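You operate a simulated robot arm through the tools that you are given. There is no shell and no other tool.

You run a simulated robot arm. Do the job below in one go: nothing can be reset, and whatever is moved stays where it is left.

TASK
Lay the white tea towel in the free bay, spray the stain 2 times and brush it out.
Fine: put the brush back. Set down upright: wooden brush. What is to be rubbed or washed off counts as gone when no trace of it is left.
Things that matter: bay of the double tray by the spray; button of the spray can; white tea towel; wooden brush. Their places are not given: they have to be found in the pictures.

It is judged by the outcome, as a careful person would: the job done as asked, and still so three seconds after it is handed in. It fails if anything else is knocked over, pushed out of place, dropped, spilled or broken. Flat cloth is picked up by pressing the open fingertips on it (5 to 10 N) and closing them slowly along it; thin cloth reads only 2 to 8 mm in the jaws.

THE ROBOT
A 6-joint arm with a two-finger gripper, fixed in place. Base frame: the origin is at the foot of the arm, x ahead of it, y to its left, z up. Readings come in m, rad, newtons and seconds.
Its first joint turns from -2.897 to 2.897 rad. Payload 2.45 kg.
Tool frame: the origin (TCP) lies between the finger pads and is the grasp point; the fingertips stand 0.02 m ahead of it; z points along the fingers, y is the line along which they close. The gripper opens to 0.14 m. The gripper's body begins 0.168 m behind the TCP.
Orientation is told as [roll, pitch, yaw] about the base's x, y, z axes, in that order, counted from this pose: with the fingers straight down and closing along the base's y, the tool's x points along the base's -x, its y along +y and its z along -z.

THE INTERFACE
- The arm moves only by the tool servo_tool. Its argument "rows" is text: rows parted by semicolons, each of 6 numbers parted by spaces: the shift along the tool's x, y, z in m, then the turn, a rotation vector about the tool's x, y, z in rad. In form: dx dy dz ax ay az; .... A call has 1 to 20 rows; each row shifts and turns the commanded pose from where the row before left it, along the tool's axes as they then stand. "fingers" is the finger opening in m, from 0 to 0.14, set as the call begins (left out, the last holds). Rows are played at 5 a second. More than 0.05 m and 0.15 rad between two rows, or a gripper value outside its range, and nothing of the call is played. A pose out of reach is approached as far as the arm can. The call stops where the force on the tool passes 40 N (or 10 N more than at its start, if that is more) or the arm is blocked; 0.2 s more then pass. The fingers move at their own pace (about 0.045 m/s each) and stop on an object; they squeeze with about 44 N. The grip force told is the motor's: it shows also when the fingers shut on nothing. Time passes only in rows, and 0.2 s behind the last, so rows that do not move let the fingers close. It gives the time, the measured TCP pose, the force on the tool (base axes), the opening and the grip force at its end, in the units of the frame above (readings bear some noise), with the torque about the TCP (base axes, N m) and any sound that the robot's microphone picked up, and new pictures: "pictures" is both (left out), scene, wrist or none.
- Cameras (640 x 400 px; columns grow to the right, rows downward): "scene" is fixed at [0.0486, 0.4999, 1.7105]; the picture's right is [-0.37, -0.93, 0.00], its down [-0.55, 0.22, -0.81] and it looks along [0.75, -0.30, -0.59] (base axes); focal length 346 px, centre (320, 200). "wrist" rides on the gripper at [0.078, 0.011, -0.209] in the tool frame; the picture's right is [-0.14, 0.99, 0.00], its down [-0.92, -0.13, -0.37] and it looks along [-0.37, -0.05, 0.93] (tool axes); focal length 280 px, centre (320, 200).
- probe_pixels(camera, pixels): for up to 12 pixels [column, row] of the newest picture of that camera ("zoom" is the newest enlarged one), the place [x, y, z] in the base frame of the surface seen there, good to about 0.003 m. No time passes.
- zoom(camera, box): a new picture of the part [left, top, right, bottom] of that camera's present view, enlarged. No time passes.
- close_job(): hands the job in; it is judged then, once.

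Unless the task says otherwise, let go and move clear before handing in.

The tools are called after ">>>" as a command line: name --argument value ..., lists and objects as JSON in quotes. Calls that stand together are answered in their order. servo_tool: Moves the arm, as the interface text tells. Its arguments: {"type":"object","properties":{"rows":{"type":"string"},"fingers":{"type":"number"},"pictures":{"type":"string","enum":["both","scene","wrist","none"]}},"required":["rows"]} The other tools are called the same way: probe_pixels (camera, pixels) gives the place of the surface under pixels of a picture; zoom (camera, box) takes an enlarged picture of a part of a camera's view; close_job () hands the job in.

At the start:

```text
t: 0.0
eef_pos: [0.5334, 0.4403, 1.3097]
tcp_rot: [-0.001, 0.0, 0.0]
contact_force: [0.6, -0.6, 2.1]
moment: [-0.01, 0.02, -0.03]
grip_width: 0.14
grip_force: 0.1
```

scene: 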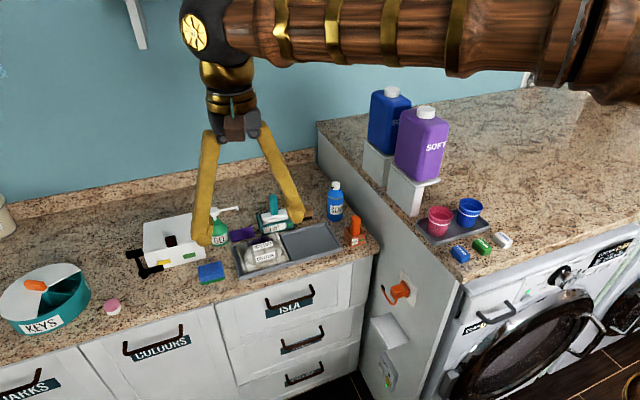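
wrist: 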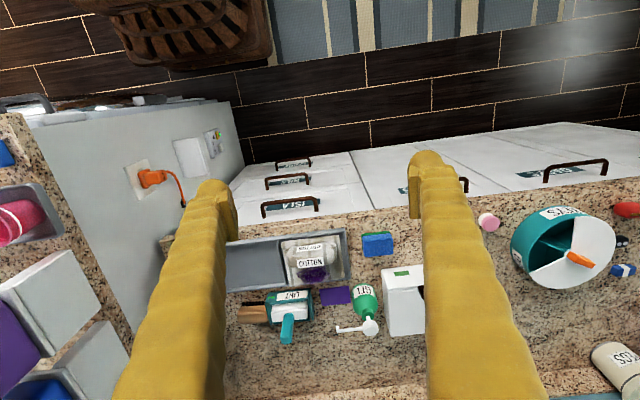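

The scene picture shows a counter with a double tray (about pixel 285,248), bottles, and an orange item at (352,230). I will zoom in on several parts to find the towel, spray, stain and brush.

>>> zoom --camera "scene" --box '[120, 170, 400, 345]'

>>> zoom --camera "wrist" --box '[180, 180, 480, 368]'

>>> zoom --camera "scene" --box '[320, 60, 640, 260]'

>>> zoom --camera "scene" --box '[0, 180, 280, 355]'

```text
2.29 times, centred on (260, 258) of scene
```

zoom: 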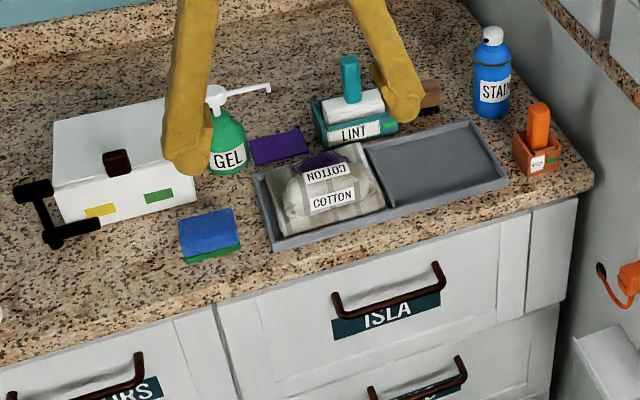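

```text
2.13 times, centred on (330, 274) of wrist
```

zoom: 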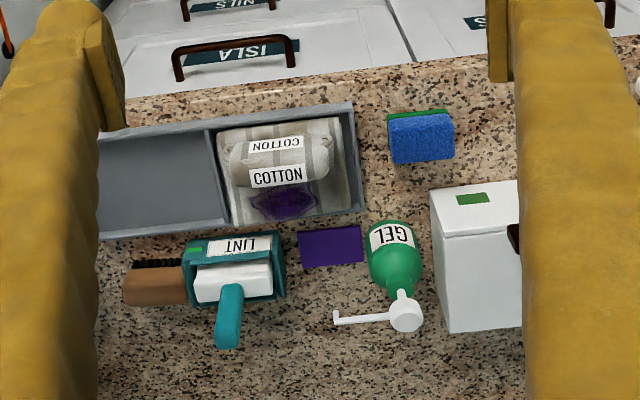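

```text
2.00 times, centred on (480, 160) of scene
```

zoom: 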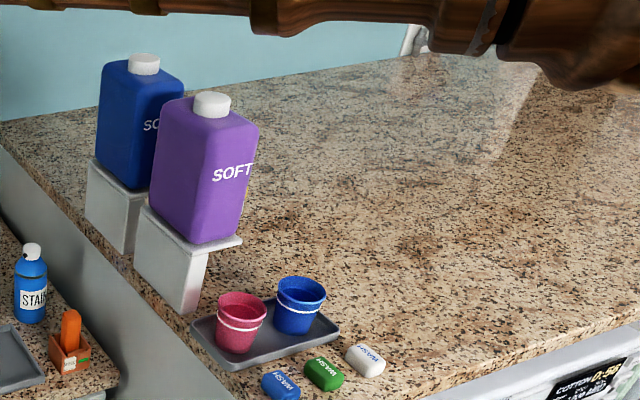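

```text
2.29 times, centred on (140, 268) of scene
```

zoom: 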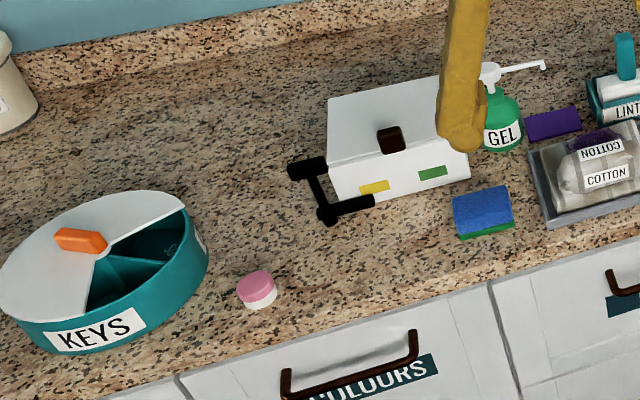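

The white bundle marked COTTON at scene (265,252) has a purple stain, and the right bay at (310,240) is empty. A wooden brush sits near the LINT box at (305,213) and the STAIN can is at (335,203). I will probe these places.

>>> probe_pixels --camera "scene" --pixels '[[310, 240], [265, 252], [262, 241], [335, 185], [335, 205], [308, 213], [352, 238], [352, 220], [240, 236], [210, 270], [272, 215], [150, 275]]'

>>> probe_pixels --camera "wrist" --pixels '[[250, 312], [252, 304], [310, 262], [314, 274], [255, 262], [345, 262], [290, 310], [287, 328], [335, 296], [365, 300], [300, 250], [340, 235]]'

```text
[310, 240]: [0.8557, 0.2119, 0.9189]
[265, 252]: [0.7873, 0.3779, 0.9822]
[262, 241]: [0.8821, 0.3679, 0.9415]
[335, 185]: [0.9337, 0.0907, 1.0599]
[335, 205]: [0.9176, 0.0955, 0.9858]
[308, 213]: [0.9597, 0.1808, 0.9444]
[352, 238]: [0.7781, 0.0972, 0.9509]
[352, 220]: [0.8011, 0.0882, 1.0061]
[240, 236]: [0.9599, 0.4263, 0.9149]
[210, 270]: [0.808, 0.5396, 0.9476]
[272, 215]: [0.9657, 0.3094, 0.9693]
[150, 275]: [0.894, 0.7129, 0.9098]
```

```text
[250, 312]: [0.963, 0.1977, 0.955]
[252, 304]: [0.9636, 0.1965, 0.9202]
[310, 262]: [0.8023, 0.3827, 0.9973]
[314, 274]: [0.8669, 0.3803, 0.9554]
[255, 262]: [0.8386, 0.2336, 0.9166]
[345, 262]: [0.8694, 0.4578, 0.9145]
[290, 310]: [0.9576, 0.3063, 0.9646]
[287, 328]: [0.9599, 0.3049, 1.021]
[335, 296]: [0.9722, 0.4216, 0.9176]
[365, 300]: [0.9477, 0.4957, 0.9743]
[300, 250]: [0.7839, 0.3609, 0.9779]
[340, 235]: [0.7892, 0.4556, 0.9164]
```

Counter height is about z 0.91. The bundle is at roughly (0.79,0.37) with its top near 0.99, the free bay is at (0.85,0.22), the can is at (0.92,0.095) and the brush is at (0.963,0.19). I'll bring the wrist camera closer over the tray to see more detail.

>>> servo_tool --rows "-0.031 -0.012 0.025 0 0 0; -0.031 -0.012 0.025 0 0 0; -0.031 -0.012 0.025 0 0 0; -0.031 -0.012 0.025 0 0 0; -0.031 -0.012 0.025 0 0 0; -0.031 -0.012 0.025 0 0 0"

```text
t: 1.4
eef_pos: [0.718, 0.3691, 1.1601]
tcp_rot: [0.002, -0.001, 0.001]
contact_force: [-0.5, 0.8, 0.6]
moment: [0.02, -0.04, -0.03]
grip_width: 0.1399
grip_force: 0.0
```

scene: 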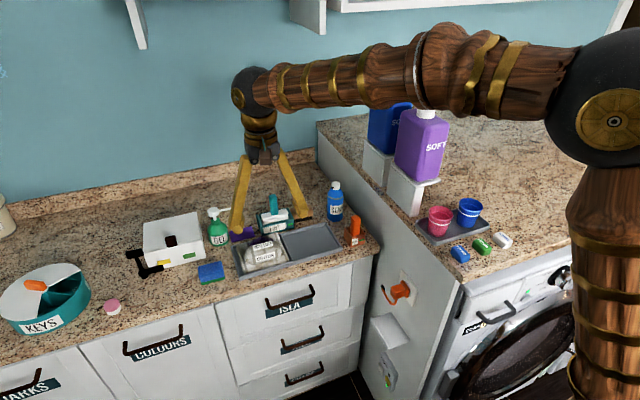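
wrist: 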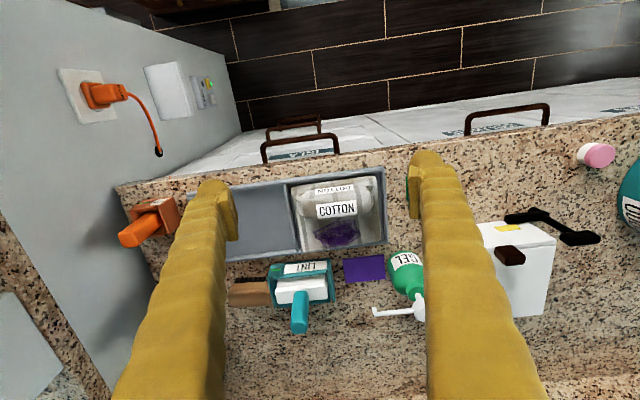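

>>> zoom --camera "wrist" --box '[220, 160, 430, 291]'

>>> zoom --camera "scene" --box '[225, 180, 385, 280]'

>>> zoom --camera "wrist" --box '[220, 240, 348, 320]'

```text
3.05 times, centred on (325, 226) of wrist
```

zoom: 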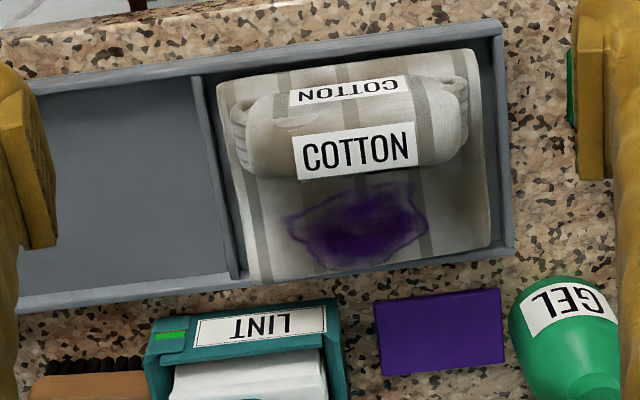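

```text
4.00 times, centred on (305, 230) of scene
```

zoom: 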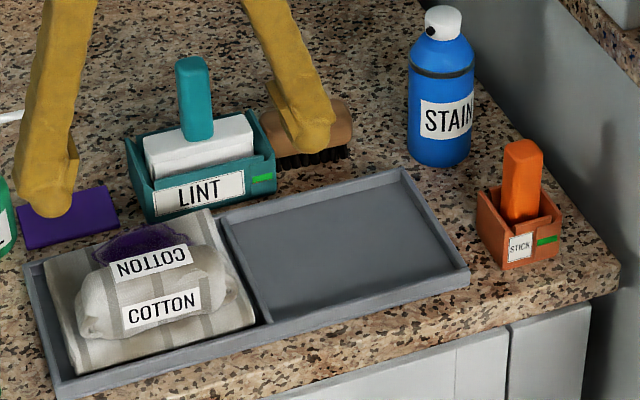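

```text
5.00 times, centred on (284, 280) of wrist
```

zoom: 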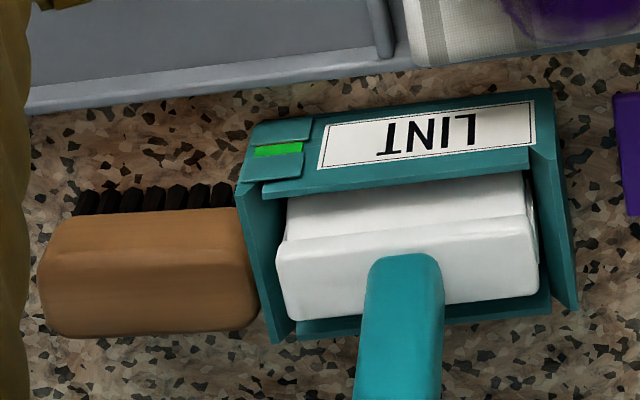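

The close view shows the folded striped towel with a rolled ridge marked COTTON lying in the left bay, the purple stain on its flat part behind the ridge. The nozzle of the can faces the free bay. I'll probe the exact geometry of towel, tray, brush and can.

>>> zoom --camera "wrist" --box '[220, 160, 430, 291]'

>>> probe_pixels --camera "zoom" --pixels '[[222, 92], [468, 62], [485, 240], [256, 272], [242, 125], [462, 105], [350, 85], [355, 118], [355, 150], [350, 178], [290, 230], [425, 220]]'

>>> probe_pixels --camera "zoom" --pixels '[[360, 195], [345, 262], [360, 230], [300, 90], [410, 80], [300, 140], [420, 110], [440, 200], [270, 250], [330, 65], [230, 200], [500, 240]]'

>>> probe_pixels --camera "zoom" --pixels '[[497, 28], [508, 240], [192, 82], [230, 275], [197, 80], [240, 265], [60, 105], [215, 260], [70, 200], [40, 300], [150, 280], [40, 385]]'

```text
3.05 times, centred on (325, 226) of wrist
```

zoom: 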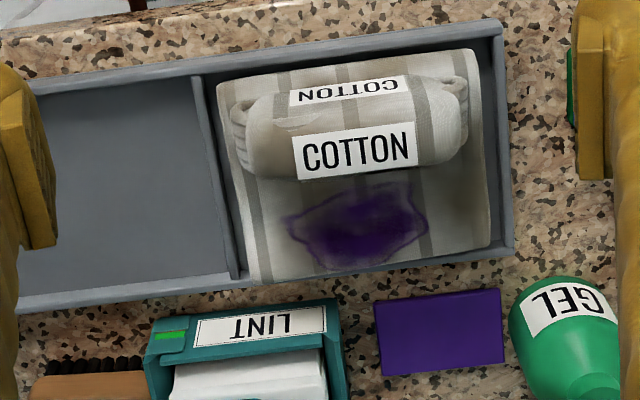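

```text
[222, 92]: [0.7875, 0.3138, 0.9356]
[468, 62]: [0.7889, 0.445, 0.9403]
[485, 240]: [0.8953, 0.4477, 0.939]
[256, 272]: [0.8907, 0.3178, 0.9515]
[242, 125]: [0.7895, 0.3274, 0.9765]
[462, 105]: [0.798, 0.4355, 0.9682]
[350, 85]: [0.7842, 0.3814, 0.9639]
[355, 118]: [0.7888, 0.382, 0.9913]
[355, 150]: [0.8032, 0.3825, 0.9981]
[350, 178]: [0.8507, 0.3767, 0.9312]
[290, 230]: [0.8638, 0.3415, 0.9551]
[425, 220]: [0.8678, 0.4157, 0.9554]
```

```text
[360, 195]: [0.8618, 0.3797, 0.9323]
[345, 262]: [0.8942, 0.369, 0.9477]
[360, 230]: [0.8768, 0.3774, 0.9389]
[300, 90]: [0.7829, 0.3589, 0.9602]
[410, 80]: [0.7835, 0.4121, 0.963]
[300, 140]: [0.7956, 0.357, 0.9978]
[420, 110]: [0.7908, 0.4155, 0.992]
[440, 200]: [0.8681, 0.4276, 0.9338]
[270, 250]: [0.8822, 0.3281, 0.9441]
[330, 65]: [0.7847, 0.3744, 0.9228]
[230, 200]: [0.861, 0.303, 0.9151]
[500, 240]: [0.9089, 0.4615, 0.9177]
```

```text
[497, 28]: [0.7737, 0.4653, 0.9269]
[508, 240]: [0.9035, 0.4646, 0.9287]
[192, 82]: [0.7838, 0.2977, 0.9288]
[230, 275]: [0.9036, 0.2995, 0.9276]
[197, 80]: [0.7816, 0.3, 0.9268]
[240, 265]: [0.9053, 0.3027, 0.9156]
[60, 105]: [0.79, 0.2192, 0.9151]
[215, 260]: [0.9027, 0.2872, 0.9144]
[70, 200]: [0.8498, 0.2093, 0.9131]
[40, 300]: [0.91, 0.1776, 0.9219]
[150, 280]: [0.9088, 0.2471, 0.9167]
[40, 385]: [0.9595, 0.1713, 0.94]
```

The roll's ridge spans about x 0.78–0.83, y 0.33–0.435, with its top at 0.998. I'll probe the free bay's ends, the can cap, the brush and the neighbouring bottles for clearance.

>>> zoom --camera "scene" --box '[225, 180, 385, 280]'

>>> probe_pixels --camera "zoom" --pixels '[[401, 171], [466, 270], [395, 182], [455, 268], [268, 312], [235, 222], [443, 12], [432, 30], [460, 20], [443, 40], [425, 20], [440, 140]]'

>>> probe_pixels --camera "zoom" --pixels '[[350, 130], [345, 108], [320, 155], [345, 152], [275, 120], [280, 155], [520, 150], [500, 250], [560, 210], [480, 195], [265, 150], [195, 60]]'

>>> probe_pixels --camera "scene" --pixels '[[378, 110], [425, 150], [425, 112], [380, 165], [403, 195], [360, 150], [438, 220], [330, 135], [400, 260], [340, 175], [345, 140], [320, 150]]'

```text
4.00 times, centred on (305, 230) of scene
```

zoom: 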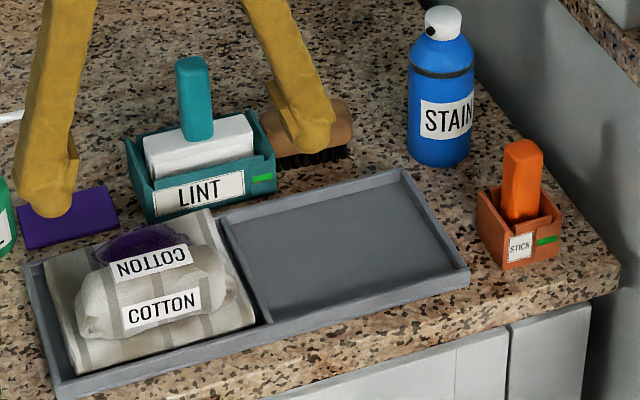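

```text
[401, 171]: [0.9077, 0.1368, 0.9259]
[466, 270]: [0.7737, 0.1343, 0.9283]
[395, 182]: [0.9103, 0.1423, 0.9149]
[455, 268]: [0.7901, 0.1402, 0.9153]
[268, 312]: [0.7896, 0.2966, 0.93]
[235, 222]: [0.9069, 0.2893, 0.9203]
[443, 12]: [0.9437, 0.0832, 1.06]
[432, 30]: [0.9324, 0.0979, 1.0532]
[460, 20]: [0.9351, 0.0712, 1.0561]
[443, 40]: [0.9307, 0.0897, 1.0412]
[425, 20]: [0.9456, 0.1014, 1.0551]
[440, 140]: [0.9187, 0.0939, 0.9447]
```

```text
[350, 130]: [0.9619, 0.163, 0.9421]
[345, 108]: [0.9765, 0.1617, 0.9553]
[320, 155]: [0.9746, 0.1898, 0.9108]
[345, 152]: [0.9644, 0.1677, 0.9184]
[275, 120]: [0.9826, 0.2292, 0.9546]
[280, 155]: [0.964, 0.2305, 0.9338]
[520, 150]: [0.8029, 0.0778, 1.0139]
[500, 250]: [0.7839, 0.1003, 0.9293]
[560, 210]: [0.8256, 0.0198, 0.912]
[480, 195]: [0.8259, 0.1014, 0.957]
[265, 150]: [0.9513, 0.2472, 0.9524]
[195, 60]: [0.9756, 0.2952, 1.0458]
```

```text
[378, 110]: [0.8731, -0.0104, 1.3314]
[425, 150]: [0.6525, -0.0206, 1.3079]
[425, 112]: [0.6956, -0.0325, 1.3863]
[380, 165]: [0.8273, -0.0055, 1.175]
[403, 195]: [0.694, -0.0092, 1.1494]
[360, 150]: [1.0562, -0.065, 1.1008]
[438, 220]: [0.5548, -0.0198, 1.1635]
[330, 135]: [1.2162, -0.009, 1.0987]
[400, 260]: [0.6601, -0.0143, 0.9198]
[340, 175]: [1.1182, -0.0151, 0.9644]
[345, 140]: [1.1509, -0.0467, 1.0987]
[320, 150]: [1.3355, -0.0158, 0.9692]
```

The SOFT bottles stand near y −0.02 at x 0.65–0.9 with tops up to 1.39, so the forearm's height matters when reaching the can. I'll probe the arm links to see how high they run above the TCP.

>>> probe_pixels --camera "scene" --pixels '[[250, 88], [262, 125], [262, 150], [280, 85], [320, 78], [380, 62], [420, 65], [425, 90], [500, 70], [550, 80], [590, 110], [610, 250]]'

>>> probe_pixels --camera "scene" --pixels '[[392, 105], [428, 112], [398, 128], [447, 130], [400, 165], [388, 102], [375, 95], [410, 85], [330, 105], [425, 103], [405, 112], [388, 140]]'

```text
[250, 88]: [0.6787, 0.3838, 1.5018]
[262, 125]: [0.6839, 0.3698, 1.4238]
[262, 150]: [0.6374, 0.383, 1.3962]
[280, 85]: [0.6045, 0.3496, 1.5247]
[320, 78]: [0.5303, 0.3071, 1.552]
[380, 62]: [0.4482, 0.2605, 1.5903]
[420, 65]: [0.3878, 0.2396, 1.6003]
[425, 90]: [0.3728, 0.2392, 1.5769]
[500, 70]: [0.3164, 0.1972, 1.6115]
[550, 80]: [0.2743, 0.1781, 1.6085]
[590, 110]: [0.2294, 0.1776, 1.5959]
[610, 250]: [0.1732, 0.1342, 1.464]
```

```text
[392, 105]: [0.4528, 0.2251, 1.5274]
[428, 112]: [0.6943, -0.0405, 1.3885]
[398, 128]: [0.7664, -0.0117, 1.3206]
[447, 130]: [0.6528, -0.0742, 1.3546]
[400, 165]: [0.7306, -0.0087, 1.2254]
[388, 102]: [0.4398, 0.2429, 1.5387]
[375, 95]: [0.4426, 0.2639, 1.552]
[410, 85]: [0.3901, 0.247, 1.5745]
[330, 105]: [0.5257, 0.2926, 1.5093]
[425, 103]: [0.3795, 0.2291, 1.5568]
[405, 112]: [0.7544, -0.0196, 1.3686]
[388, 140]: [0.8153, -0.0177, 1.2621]
```

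The wrist joint rides about 0.34 m above the TCP, and the forearm clears everything here. I'll turn the tool 90° about its axis so the fingers close along x, across the towel's roll, with the camera on the +y side.

>>> servo_tool --rows "0 0 0 0 0 0.1428; 0 0 0 0 0 0.1428; 0 0 0 0 0 0.1428; 0 0 0 0 0 0.1428; 0 0 0 0 0 0.1428; 0 0 0 0 0 0.1428; 0 0 0 0 0 0.1428; 0 0 0 0 0 0.1428; 0 0 0 0 0 0.1428; 0 0 0 0 0 0.1428; 0 0 0 0 0 0.1428" --fingers 0.08

```text
t: 3.8
eef_pos: [0.7193, 0.3684, 1.1616]
tcp_rot: [0.0, -0.001, -1.573]
contact_force: [-0.7, 0.3, 0.1]
moment: [0.01, -0.01, -0.01]
grip_width: 0.0798
grip_force: 0.1
```

scene: 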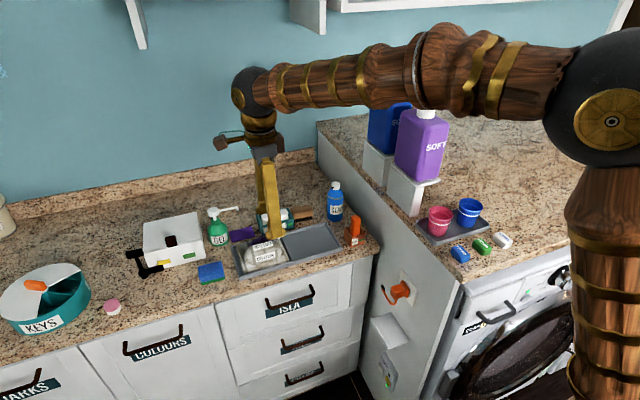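
wrist: 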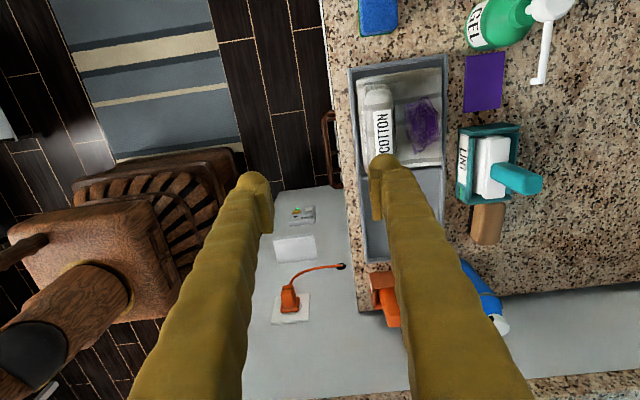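

Now the picture's right is base +x and down is −y; the roll shows at about wrist (380,120). I'll zoom and probe the roll's width from this near-overhead view.

>>> zoom --camera "wrist" --box '[335, 55, 495, 155]'

>>> probe_pixels --camera "wrist" --pixels '[[362, 100], [366, 100], [372, 100], [378, 100], [384, 100], [390, 100], [394, 100], [398, 100], [402, 100], [408, 100], [420, 100], [435, 100]]'

>>> probe_pixels --camera "wrist" --pixels '[[362, 130], [366, 130], [372, 130], [378, 130], [384, 130], [390, 130], [394, 130], [398, 130], [402, 130], [408, 130], [420, 130], [435, 130]]'

```text
4.00 times, centred on (415, 105) of wrist
```

zoom: 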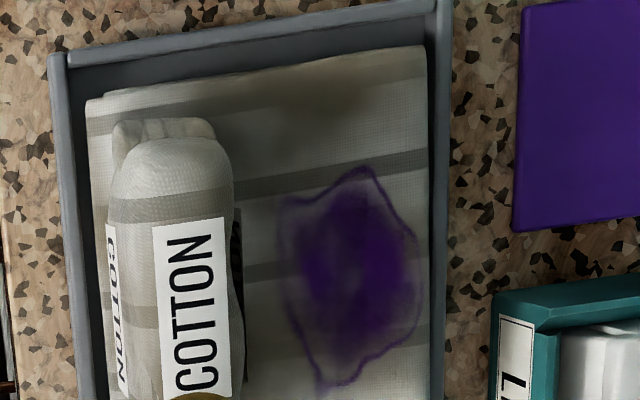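

```text
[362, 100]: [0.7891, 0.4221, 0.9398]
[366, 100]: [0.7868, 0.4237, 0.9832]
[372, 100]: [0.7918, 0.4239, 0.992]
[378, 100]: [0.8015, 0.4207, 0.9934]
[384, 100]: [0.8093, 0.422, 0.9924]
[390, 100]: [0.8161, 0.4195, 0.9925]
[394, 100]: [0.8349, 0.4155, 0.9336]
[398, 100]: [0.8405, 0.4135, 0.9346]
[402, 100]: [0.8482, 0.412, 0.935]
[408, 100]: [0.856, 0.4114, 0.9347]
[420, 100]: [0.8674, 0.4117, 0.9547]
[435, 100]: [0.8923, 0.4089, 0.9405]
```

```text
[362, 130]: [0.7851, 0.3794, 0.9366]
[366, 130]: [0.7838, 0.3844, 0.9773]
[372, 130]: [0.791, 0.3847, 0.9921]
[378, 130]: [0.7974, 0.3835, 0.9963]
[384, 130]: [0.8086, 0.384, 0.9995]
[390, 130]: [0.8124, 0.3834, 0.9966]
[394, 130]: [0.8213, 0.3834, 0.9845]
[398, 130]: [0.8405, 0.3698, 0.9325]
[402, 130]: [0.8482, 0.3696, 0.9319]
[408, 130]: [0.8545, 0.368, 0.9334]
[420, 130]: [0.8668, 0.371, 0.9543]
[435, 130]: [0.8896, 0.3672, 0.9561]
```

The roll runs x 0.783–0.823 (centre 0.803) and y 0.327–0.436, with the pad's top around 0.935. I'll move over its centre and descend partway, fingers at 0.07.

>>> servo_tool --rows "0.007 0.042 0 0 0 0; 0.0066 0.042 0 0 0 0; 0 0 0.04 0 0 0; 0 0 0.04 0 0 0; 0 0 0.03 0 0 0; 0 0 0 0 0 0" --fingers 0.07

```text
t: 5.2
eef_pos: [0.8055, 0.3819, 1.0473]
tcp_rot: [0.0, 0.0, -1.57]
contact_force: [0.1, 0.8, -0.3]
moment: [0.01, 0.02, -0.03]
grip_width: 0.0701
grip_force: 0.3
```

scene: 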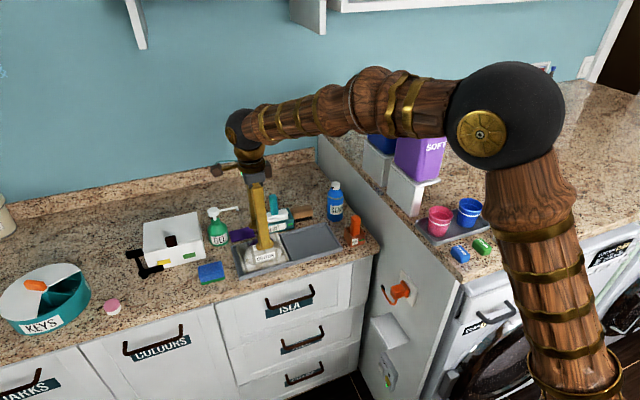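
wrist: 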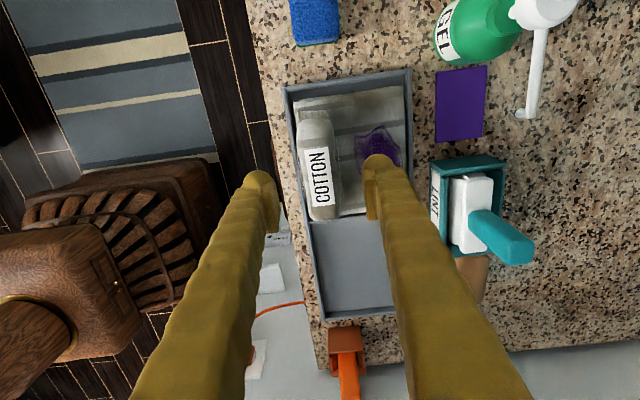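

The TCP is centred over the roll at z 1.047. I'll descend 0.081 m so the tips stop just above the pad.

>>> servo_tool --rows "0 -0.002 0.03 0 0 0; 0 0 0.025 0 0 0; 0 0 0.015 0 0 0; 0 0 0.01 0 0 0; 0 0 0 0 0 0"

>>> zoom --camera "scene" --box '[225, 180, 385, 280]'

```text
t: 6.4
eef_pos: [0.8031, 0.3822, 0.9705]
tcp_rot: [0.0, 0.002, -1.572]
contact_force: [-2.2, -2.2, 23.4]
moment: [-0.05, -0.97, -0.12]
grip_width: 0.0695
grip_force: 0.0
```

scene: 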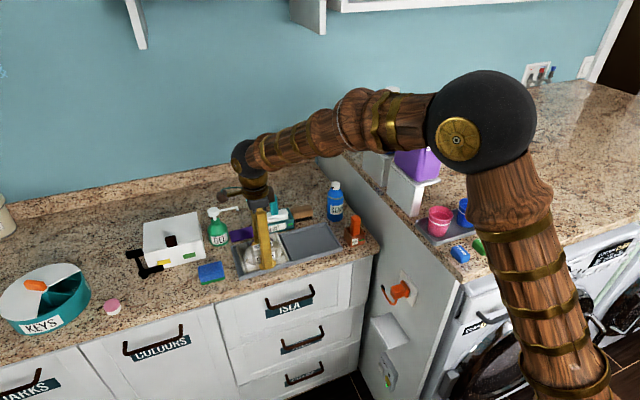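
wrist: 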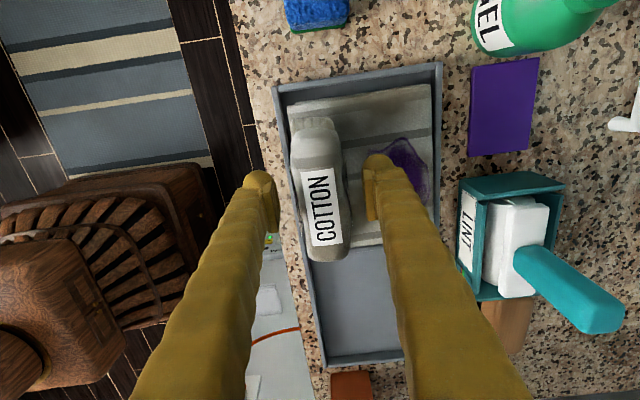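

```text
4.00 times, centred on (305, 230) of scene
```

zoom: 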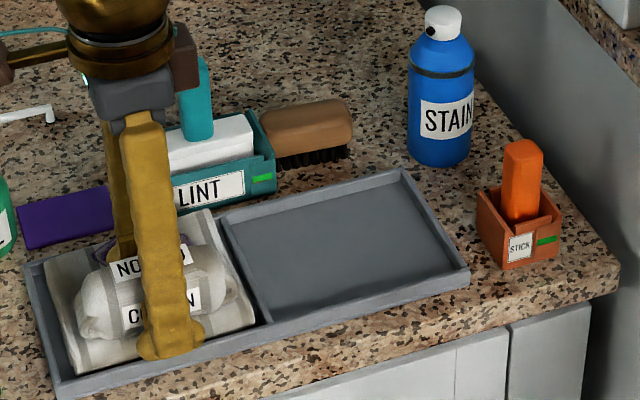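

The far finger touched the pad (23 N, moment showing force at x +0.04), so the pad top is about 0.95 there. I'll back up slightly and close on the roll.

>>> servo_tool --rows "0 0 -0.007 0 0 0; 0 0 0 0 0 0" --fingers 0.06 --pictures "none"

>>> servo_tool --rows "0 0 0 0 0 0; 0 0 0 0 0 0; 0 0 0 0 0 0; 0 0 0 0 0 0; 0 0 0 0 0 0" --fingers 0.0

```text
t: 7.0
eef_pos: [0.8042, 0.384, 0.9768]
tcp_rot: [0.0, 0.0, -1.571]
contact_force: [-0.1, -0.3, -0.4]
moment: [0.0, -0.02, 0.02]
grip_width: 0.06
grip_force: 0.1
```

```text
t: 8.2
eef_pos: [0.803, 0.382, 0.9771]
tcp_rot: [0.001, -0.001, -1.571]
contact_force: [1.1, 0.8, -0.4]
moment: [0.01, 0.02, 0.01]
grip_width: 0.0408
grip_force: 43.8
```

scene: 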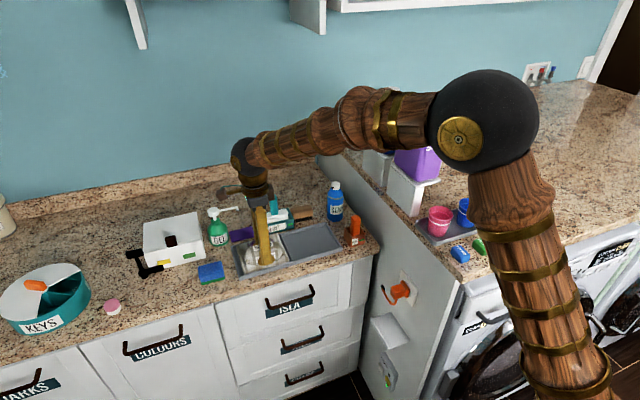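
wrist: 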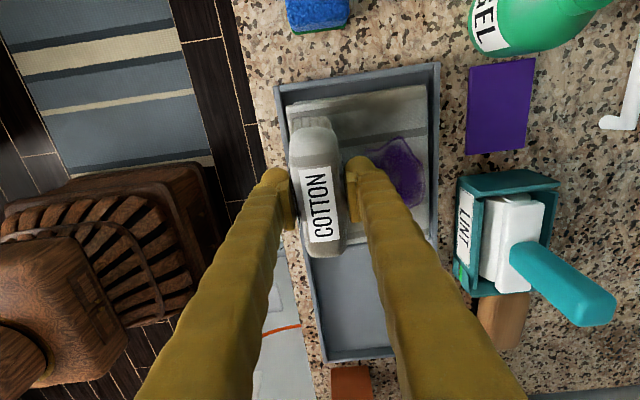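

The jaws stopped at 0.041 m with 44 N, so the roll is held. I'll lift it about 0.06 m and check that the whole towel comes along.

>>> servo_tool --rows "0 0 -0.01 0 0 0; 0 0 -0.015 0 0 0; 0 0 -0.02 0 0 0; 0 0 -0.015 0 0 0; 0 0 0 0 0 0"

>>> zoom --camera "scene" --box '[225, 180, 385, 280]'

```text
t: 9.4
eef_pos: [0.8025, 0.3831, 1.0385]
tcp_rot: [-0.001, -0.001, -1.569]
contact_force: [0.0, -0.2, -1.1]
moment: [-0.01, 0.08, 0.01]
grip_width: 0.0407
grip_force: 44.1
```

scene: 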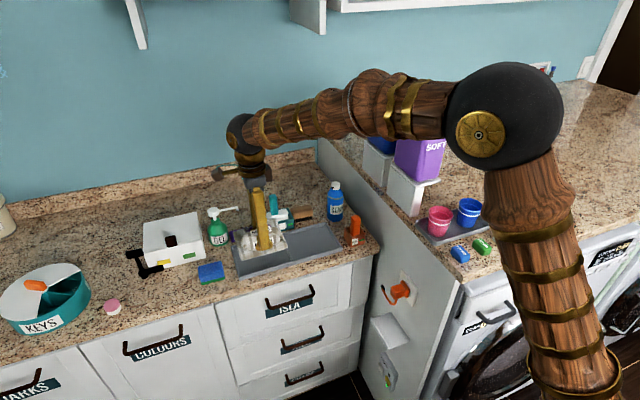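
wrist: 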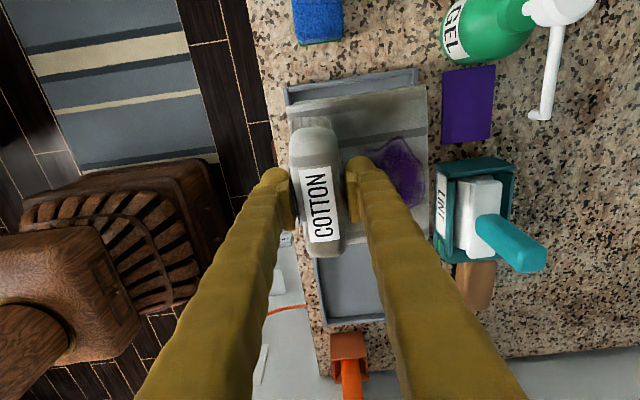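

```text
4.00 times, centred on (305, 230) of scene
```

zoom: 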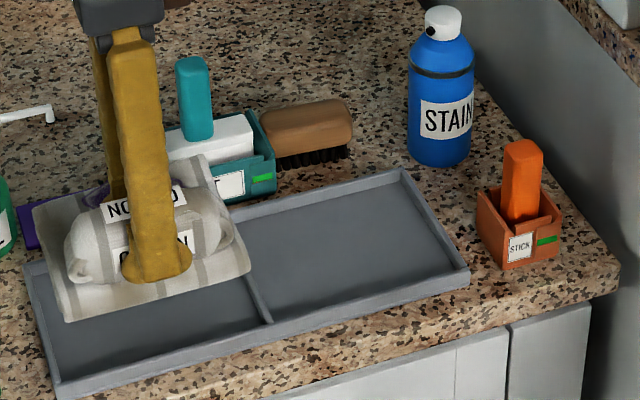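

The whole towel came up flat with the roll, and the free bay is at y 0.14–0.294. I'll carry it 0.165 m toward −y and look before lowering.

>>> servo_tool --rows "-0.02 0 0 0 0 0; -0.035 0 0 0 0 0; -0.04 0 0 0 0 0; -0.04 0 0 0 0 0; -0.02 0 0 0 0 0; -0.01 0 0 0 0 0; 0 0 0 0 0 0"

>>> zoom --camera "scene" --box '[225, 180, 385, 280]'

>>> zoom --camera "wrist" --box '[220, 20, 540, 220]'

```text
t: 11.0
eef_pos: [0.8054, 0.2165, 1.0376]
tcp_rot: [-0.001, 0.001, -1.571]
contact_force: [-0.2, 1.0, -0.5]
moment: [-0.01, 0.02, -0.02]
grip_width: 0.0405
grip_force: 43.5
```

scene: 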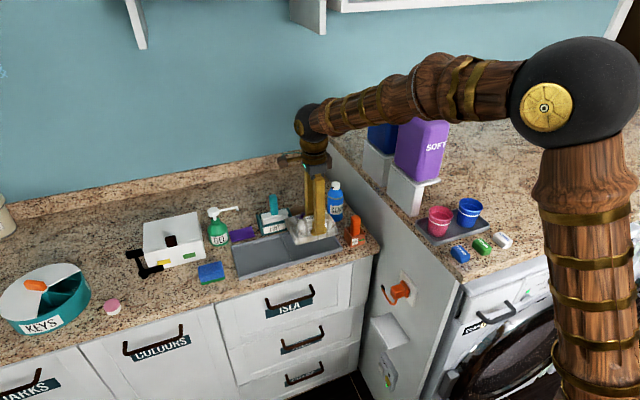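
wrist: 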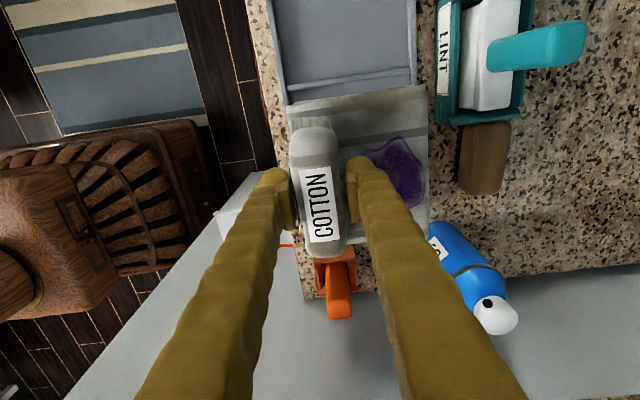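

```text
4.00 times, centred on (305, 230) of scene
```

zoom: 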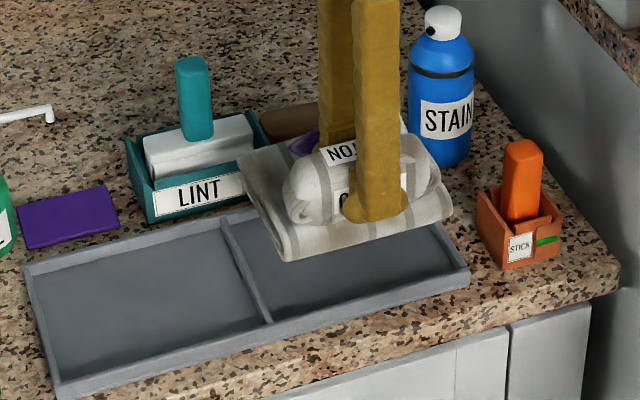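

```text
2.00 times, centred on (380, 120) of wrist
```

zoom: 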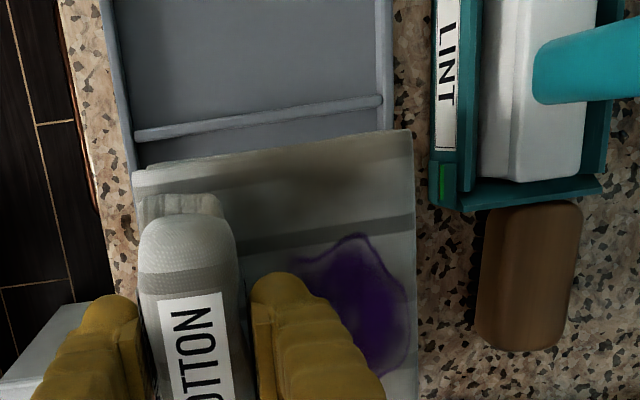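

The towel hangs over the free bay. I'll probe its edges against the divider and rims before lowering.

>>> probe_pixels --camera "zoom" --pixels '[[140, 175], [408, 136], [412, 260], [416, 380], [137, 130], [380, 100], [110, 60], [385, 60], [340, 240], [395, 300], [495, 260], [570, 230]]'

>>> probe_pixels --camera "wrist" --pixels '[[300, 238], [428, 222], [425, 210], [350, 240], [340, 310], [322, 280], [488, 303], [498, 318], [515, 310], [485, 320], [490, 130], [482, 185]]'

```text
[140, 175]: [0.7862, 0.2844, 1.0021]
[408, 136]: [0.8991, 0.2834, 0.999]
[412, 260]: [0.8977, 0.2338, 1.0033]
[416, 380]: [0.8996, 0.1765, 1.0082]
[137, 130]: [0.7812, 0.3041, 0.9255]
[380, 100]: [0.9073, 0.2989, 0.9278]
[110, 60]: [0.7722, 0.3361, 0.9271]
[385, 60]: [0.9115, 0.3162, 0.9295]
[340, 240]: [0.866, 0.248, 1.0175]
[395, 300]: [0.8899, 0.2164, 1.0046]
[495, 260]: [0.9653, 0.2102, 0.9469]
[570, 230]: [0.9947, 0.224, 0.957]
```

```text
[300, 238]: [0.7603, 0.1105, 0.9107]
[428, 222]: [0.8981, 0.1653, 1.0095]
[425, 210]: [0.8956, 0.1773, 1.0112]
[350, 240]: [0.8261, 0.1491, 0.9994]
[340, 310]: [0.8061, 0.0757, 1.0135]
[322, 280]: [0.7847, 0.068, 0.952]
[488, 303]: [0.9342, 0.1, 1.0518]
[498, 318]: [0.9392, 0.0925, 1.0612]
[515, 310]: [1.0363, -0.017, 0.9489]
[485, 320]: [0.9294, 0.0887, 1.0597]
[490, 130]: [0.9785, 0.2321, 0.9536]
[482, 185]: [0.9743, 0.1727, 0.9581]
```

The towel spans x 0.786–0.900 and y 0.149–0.284, which fits well inside the bay (x 0.78–0.905, y 0.14–0.294). I'll lower it to its original height.

>>> servo_tool --rows "0 0 0.02 0 0 0; 0 0 0.02 0 0 0; 0 0 0.01 0 0 0; 0 0 0.006 0 0 0; 0 0 0.003 0 0 0; 0 0 0.001 0 0 0; 0 0 0 0 0 0"

>>> zoom --camera "scene" --box '[225, 180, 385, 280]'

```text
t: 12.6
eef_pos: [0.8018, 0.2171, 0.9757]
tcp_rot: [0.0, 0.0, -1.57]
contact_force: [0.7, 0.6, -1.2]
moment: [-0.02, -0.04, -0.04]
grip_width: 0.0406
grip_force: 44.2
```

scene: 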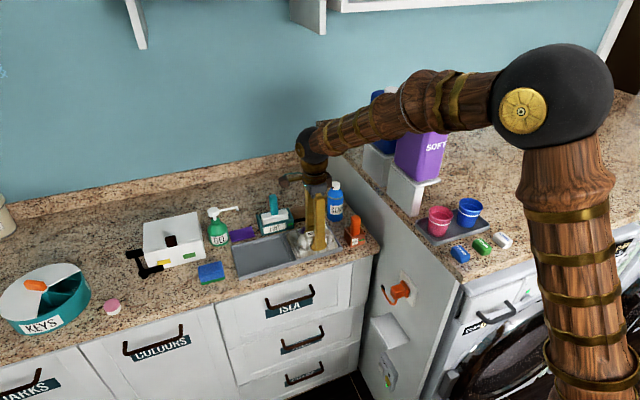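
wrist: 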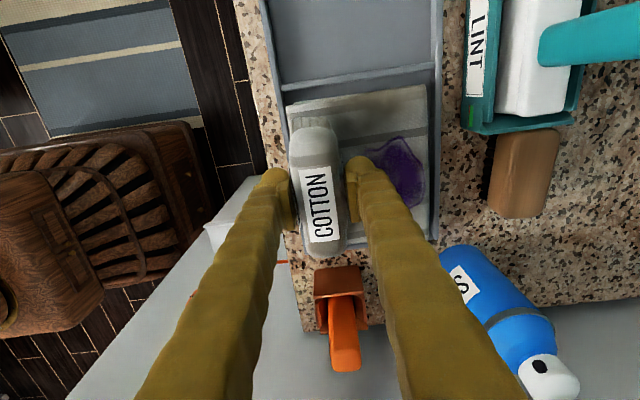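

```text
4.00 times, centred on (305, 230) of scene
```

zoom: 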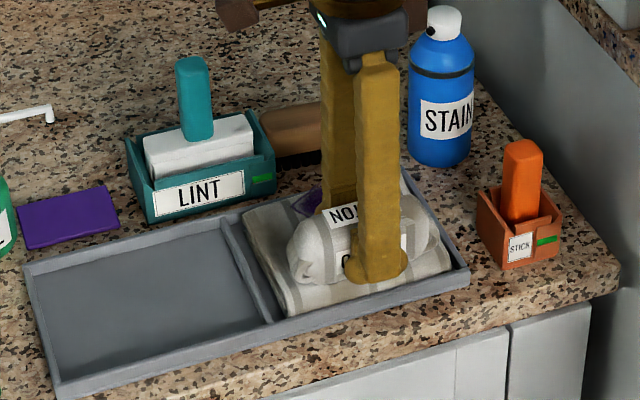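

The towel sits in the bay with little contact force yet. I'll nudge 2 mm lower and then open the fingers slightly to let go.

>>> servo_tool --rows "0 0 0.002 0 0 0; 0 0 0 0 0 0" --pictures "none"

>>> servo_tool --rows "0 0 0 0 0 0; 0 0 0 0 0 0; 0 0 0 0 0 0; 0 0 0 0 0 0" --fingers 0.065 --pictures "wrist"

```text
t: 13.2
eef_pos: [0.8021, 0.2171, 0.9761]
tcp_rot: [0.001, 0.003, -1.57]
contact_force: [-4.5, 8.2, 28.8]
moment: [0.11, 0.07, 0.03]
grip_width: 0.0406
grip_force: 44.0
```

```text
t: 14.2
eef_pos: [0.8019, 0.2154, 0.9752]
tcp_rot: [0.0, -0.001, -1.571]
contact_force: [0.2, 0.3, -0.7]
moment: [-0.03, 0.02, 0.0]
grip_width: 0.0649
grip_force: 0.0
```

wrist: 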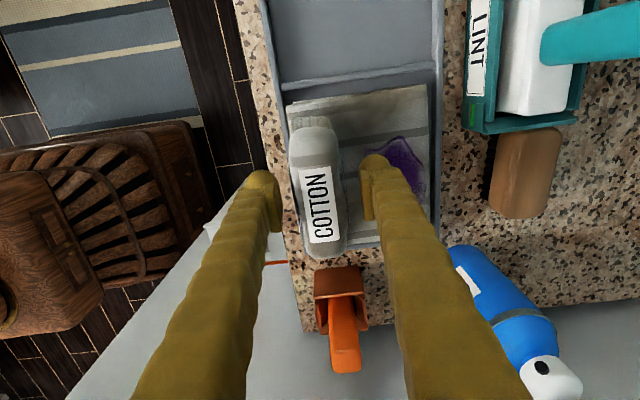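

Contact was felt and the towel is released flat in the bay. I'll lift straight up clear of everything and look.

>>> servo_tool --rows "0 0 -0.02 0 0 0; 0 0 -0.04 0 0 0; 0 0 -0.045 0 0 0; 0 0 -0.045 0 0 0; 0 0 -0.04 0 0 0; 0 0 0 0 0 0"

>>> zoom --camera "scene" --box '[225, 180, 385, 280]'

>>> zoom --camera "wrist" --box '[280, 60, 540, 222]'

```text
t: 15.6
eef_pos: [0.8029, 0.2152, 1.1674]
tcp_rot: [-0.001, 0.001, -1.571]
contact_force: [0.6, 0.6, 0.4]
moment: [0.03, -0.01, 0.03]
grip_width: 0.0652
grip_force: 0.1
```

scene: 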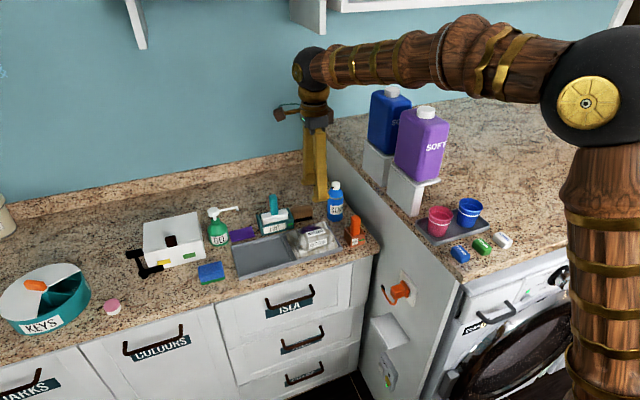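
wrist: 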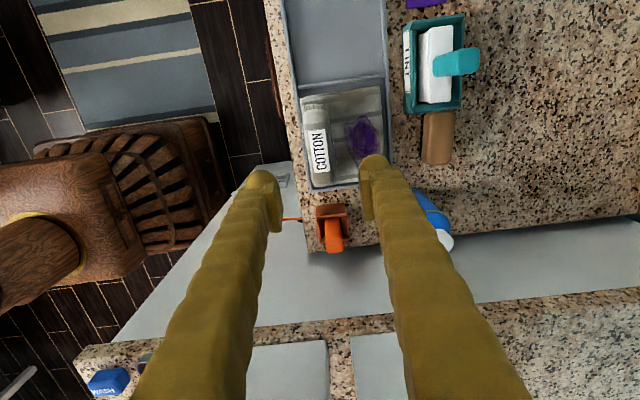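

```text
4.00 times, centred on (305, 230) of scene
```

zoom: 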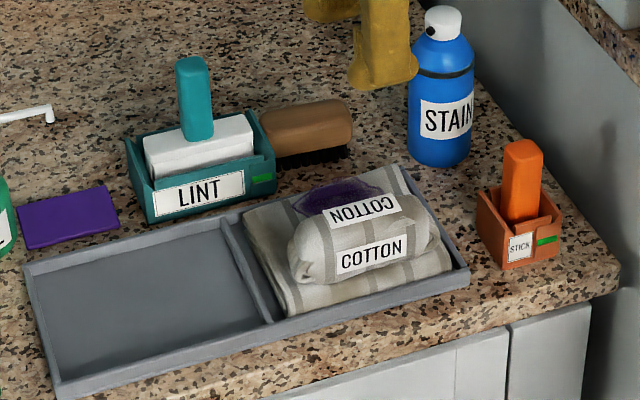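

```text
2.46 times, centred on (410, 141) of wrist
```

zoom: 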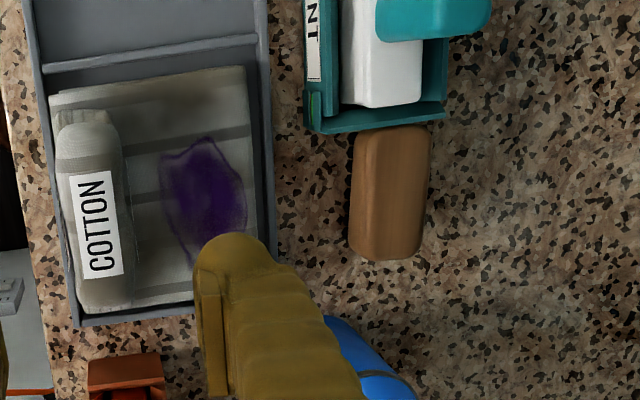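

The towel lies flat in the free bay with the stain exposed at wrist (362,135). The can's axis works out to about (0.945, 0.0825) with its white top at z 1.061. I'll close the fingers and move above it at the present safe height, then check clearance to the bottles.

>>> servo_tool --rows "-0.033 0.0355 0 0 0 0; -0.033 0.0355 0 0 0 0; -0.033 0.0355 0 0 0 0; -0.0335 0.0355 0 0 0 0; 0 0 0 0 0 0" --fingers 0

>>> zoom --camera "scene" --box '[280, 20, 480, 145]'

>>> zoom --camera "scene" --box '[270, 150, 398, 230]'

```text
t: 16.8
eef_pos: [0.9463, 0.0818, 1.1648]
tcp_rot: [0.0, 0.0, -1.571]
contact_force: [0.0, -0.1, 0.3]
moment: [-0.01, 0.01, -0.03]
grip_width: 0.0
grip_force: 29.7
```

scene: 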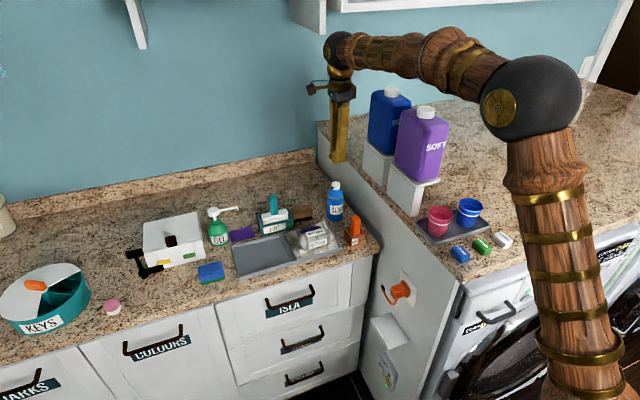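
wrist: 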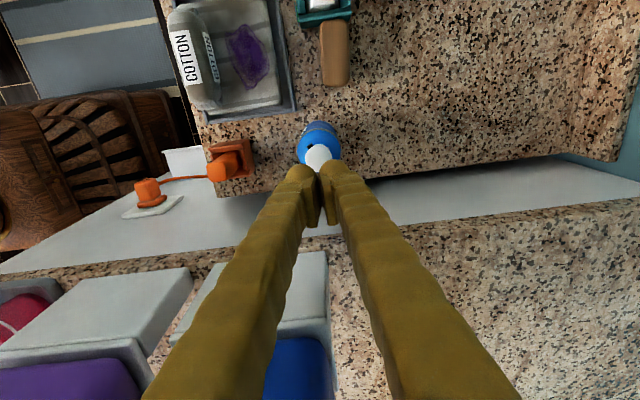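

```text
3.20 times, centred on (380, 82) of scene
```

zoom: 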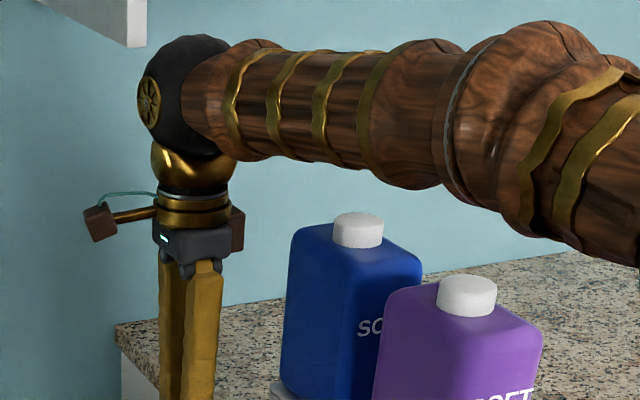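

```text
5.00 times, centred on (334, 190) of scene
```

zoom: 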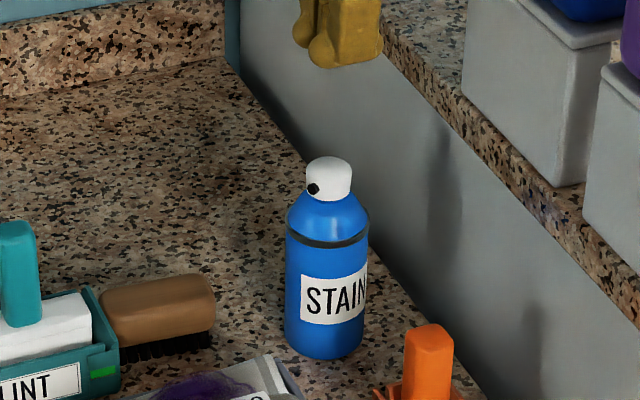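

The tool stands above the can; the forearm passes near the bottles, so I'll probe the lower side of the forearm, the bottle caps and the spray cap.

>>> probe_pixels --camera "zoom" --pixels '[[330, 160], [330, 165], [330, 172], [345, 168], [312, 168], [330, 180], [330, 197], [349, 185], [310, 185], [327, 260], [290, 260], [366, 255]]'

>>> probe_pixels --camera "scene" --pixels '[[392, 88], [385, 91], [399, 91], [392, 96], [427, 107], [418, 110], [435, 110], [373, 95], [410, 100], [388, 73], [410, 78], [440, 88]]'

>>> probe_pixels --camera "scene" --pixels '[[362, 68], [388, 60], [410, 65], [440, 75], [460, 90], [340, 50], [338, 75], [380, 50], [420, 50], [500, 105], [530, 90], [448, 128]]'

```text
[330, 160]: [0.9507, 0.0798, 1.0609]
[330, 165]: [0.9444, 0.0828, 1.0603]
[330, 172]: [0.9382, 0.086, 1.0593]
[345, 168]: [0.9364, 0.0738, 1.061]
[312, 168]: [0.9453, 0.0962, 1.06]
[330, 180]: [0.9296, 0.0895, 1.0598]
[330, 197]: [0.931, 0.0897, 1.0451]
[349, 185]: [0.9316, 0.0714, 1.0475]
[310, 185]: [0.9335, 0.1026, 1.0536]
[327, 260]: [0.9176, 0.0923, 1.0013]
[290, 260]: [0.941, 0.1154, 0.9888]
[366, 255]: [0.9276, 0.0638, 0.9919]
```

```text
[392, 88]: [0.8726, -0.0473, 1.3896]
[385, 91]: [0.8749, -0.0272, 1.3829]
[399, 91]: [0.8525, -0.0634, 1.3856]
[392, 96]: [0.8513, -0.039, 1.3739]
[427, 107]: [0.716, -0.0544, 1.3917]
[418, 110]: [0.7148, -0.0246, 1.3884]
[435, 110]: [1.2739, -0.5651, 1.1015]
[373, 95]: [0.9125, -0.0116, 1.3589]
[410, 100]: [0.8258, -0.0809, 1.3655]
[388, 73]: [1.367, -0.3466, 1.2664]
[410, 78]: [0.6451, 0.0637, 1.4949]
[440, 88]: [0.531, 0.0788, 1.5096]
```

```text
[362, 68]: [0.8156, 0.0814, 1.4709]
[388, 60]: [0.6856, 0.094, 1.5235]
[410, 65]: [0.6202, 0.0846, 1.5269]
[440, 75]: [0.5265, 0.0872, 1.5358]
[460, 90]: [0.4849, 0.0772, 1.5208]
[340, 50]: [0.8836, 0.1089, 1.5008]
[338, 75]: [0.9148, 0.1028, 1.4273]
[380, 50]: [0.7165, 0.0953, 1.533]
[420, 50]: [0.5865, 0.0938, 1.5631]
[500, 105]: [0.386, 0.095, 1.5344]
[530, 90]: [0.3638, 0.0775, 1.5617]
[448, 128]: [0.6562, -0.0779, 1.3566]
```

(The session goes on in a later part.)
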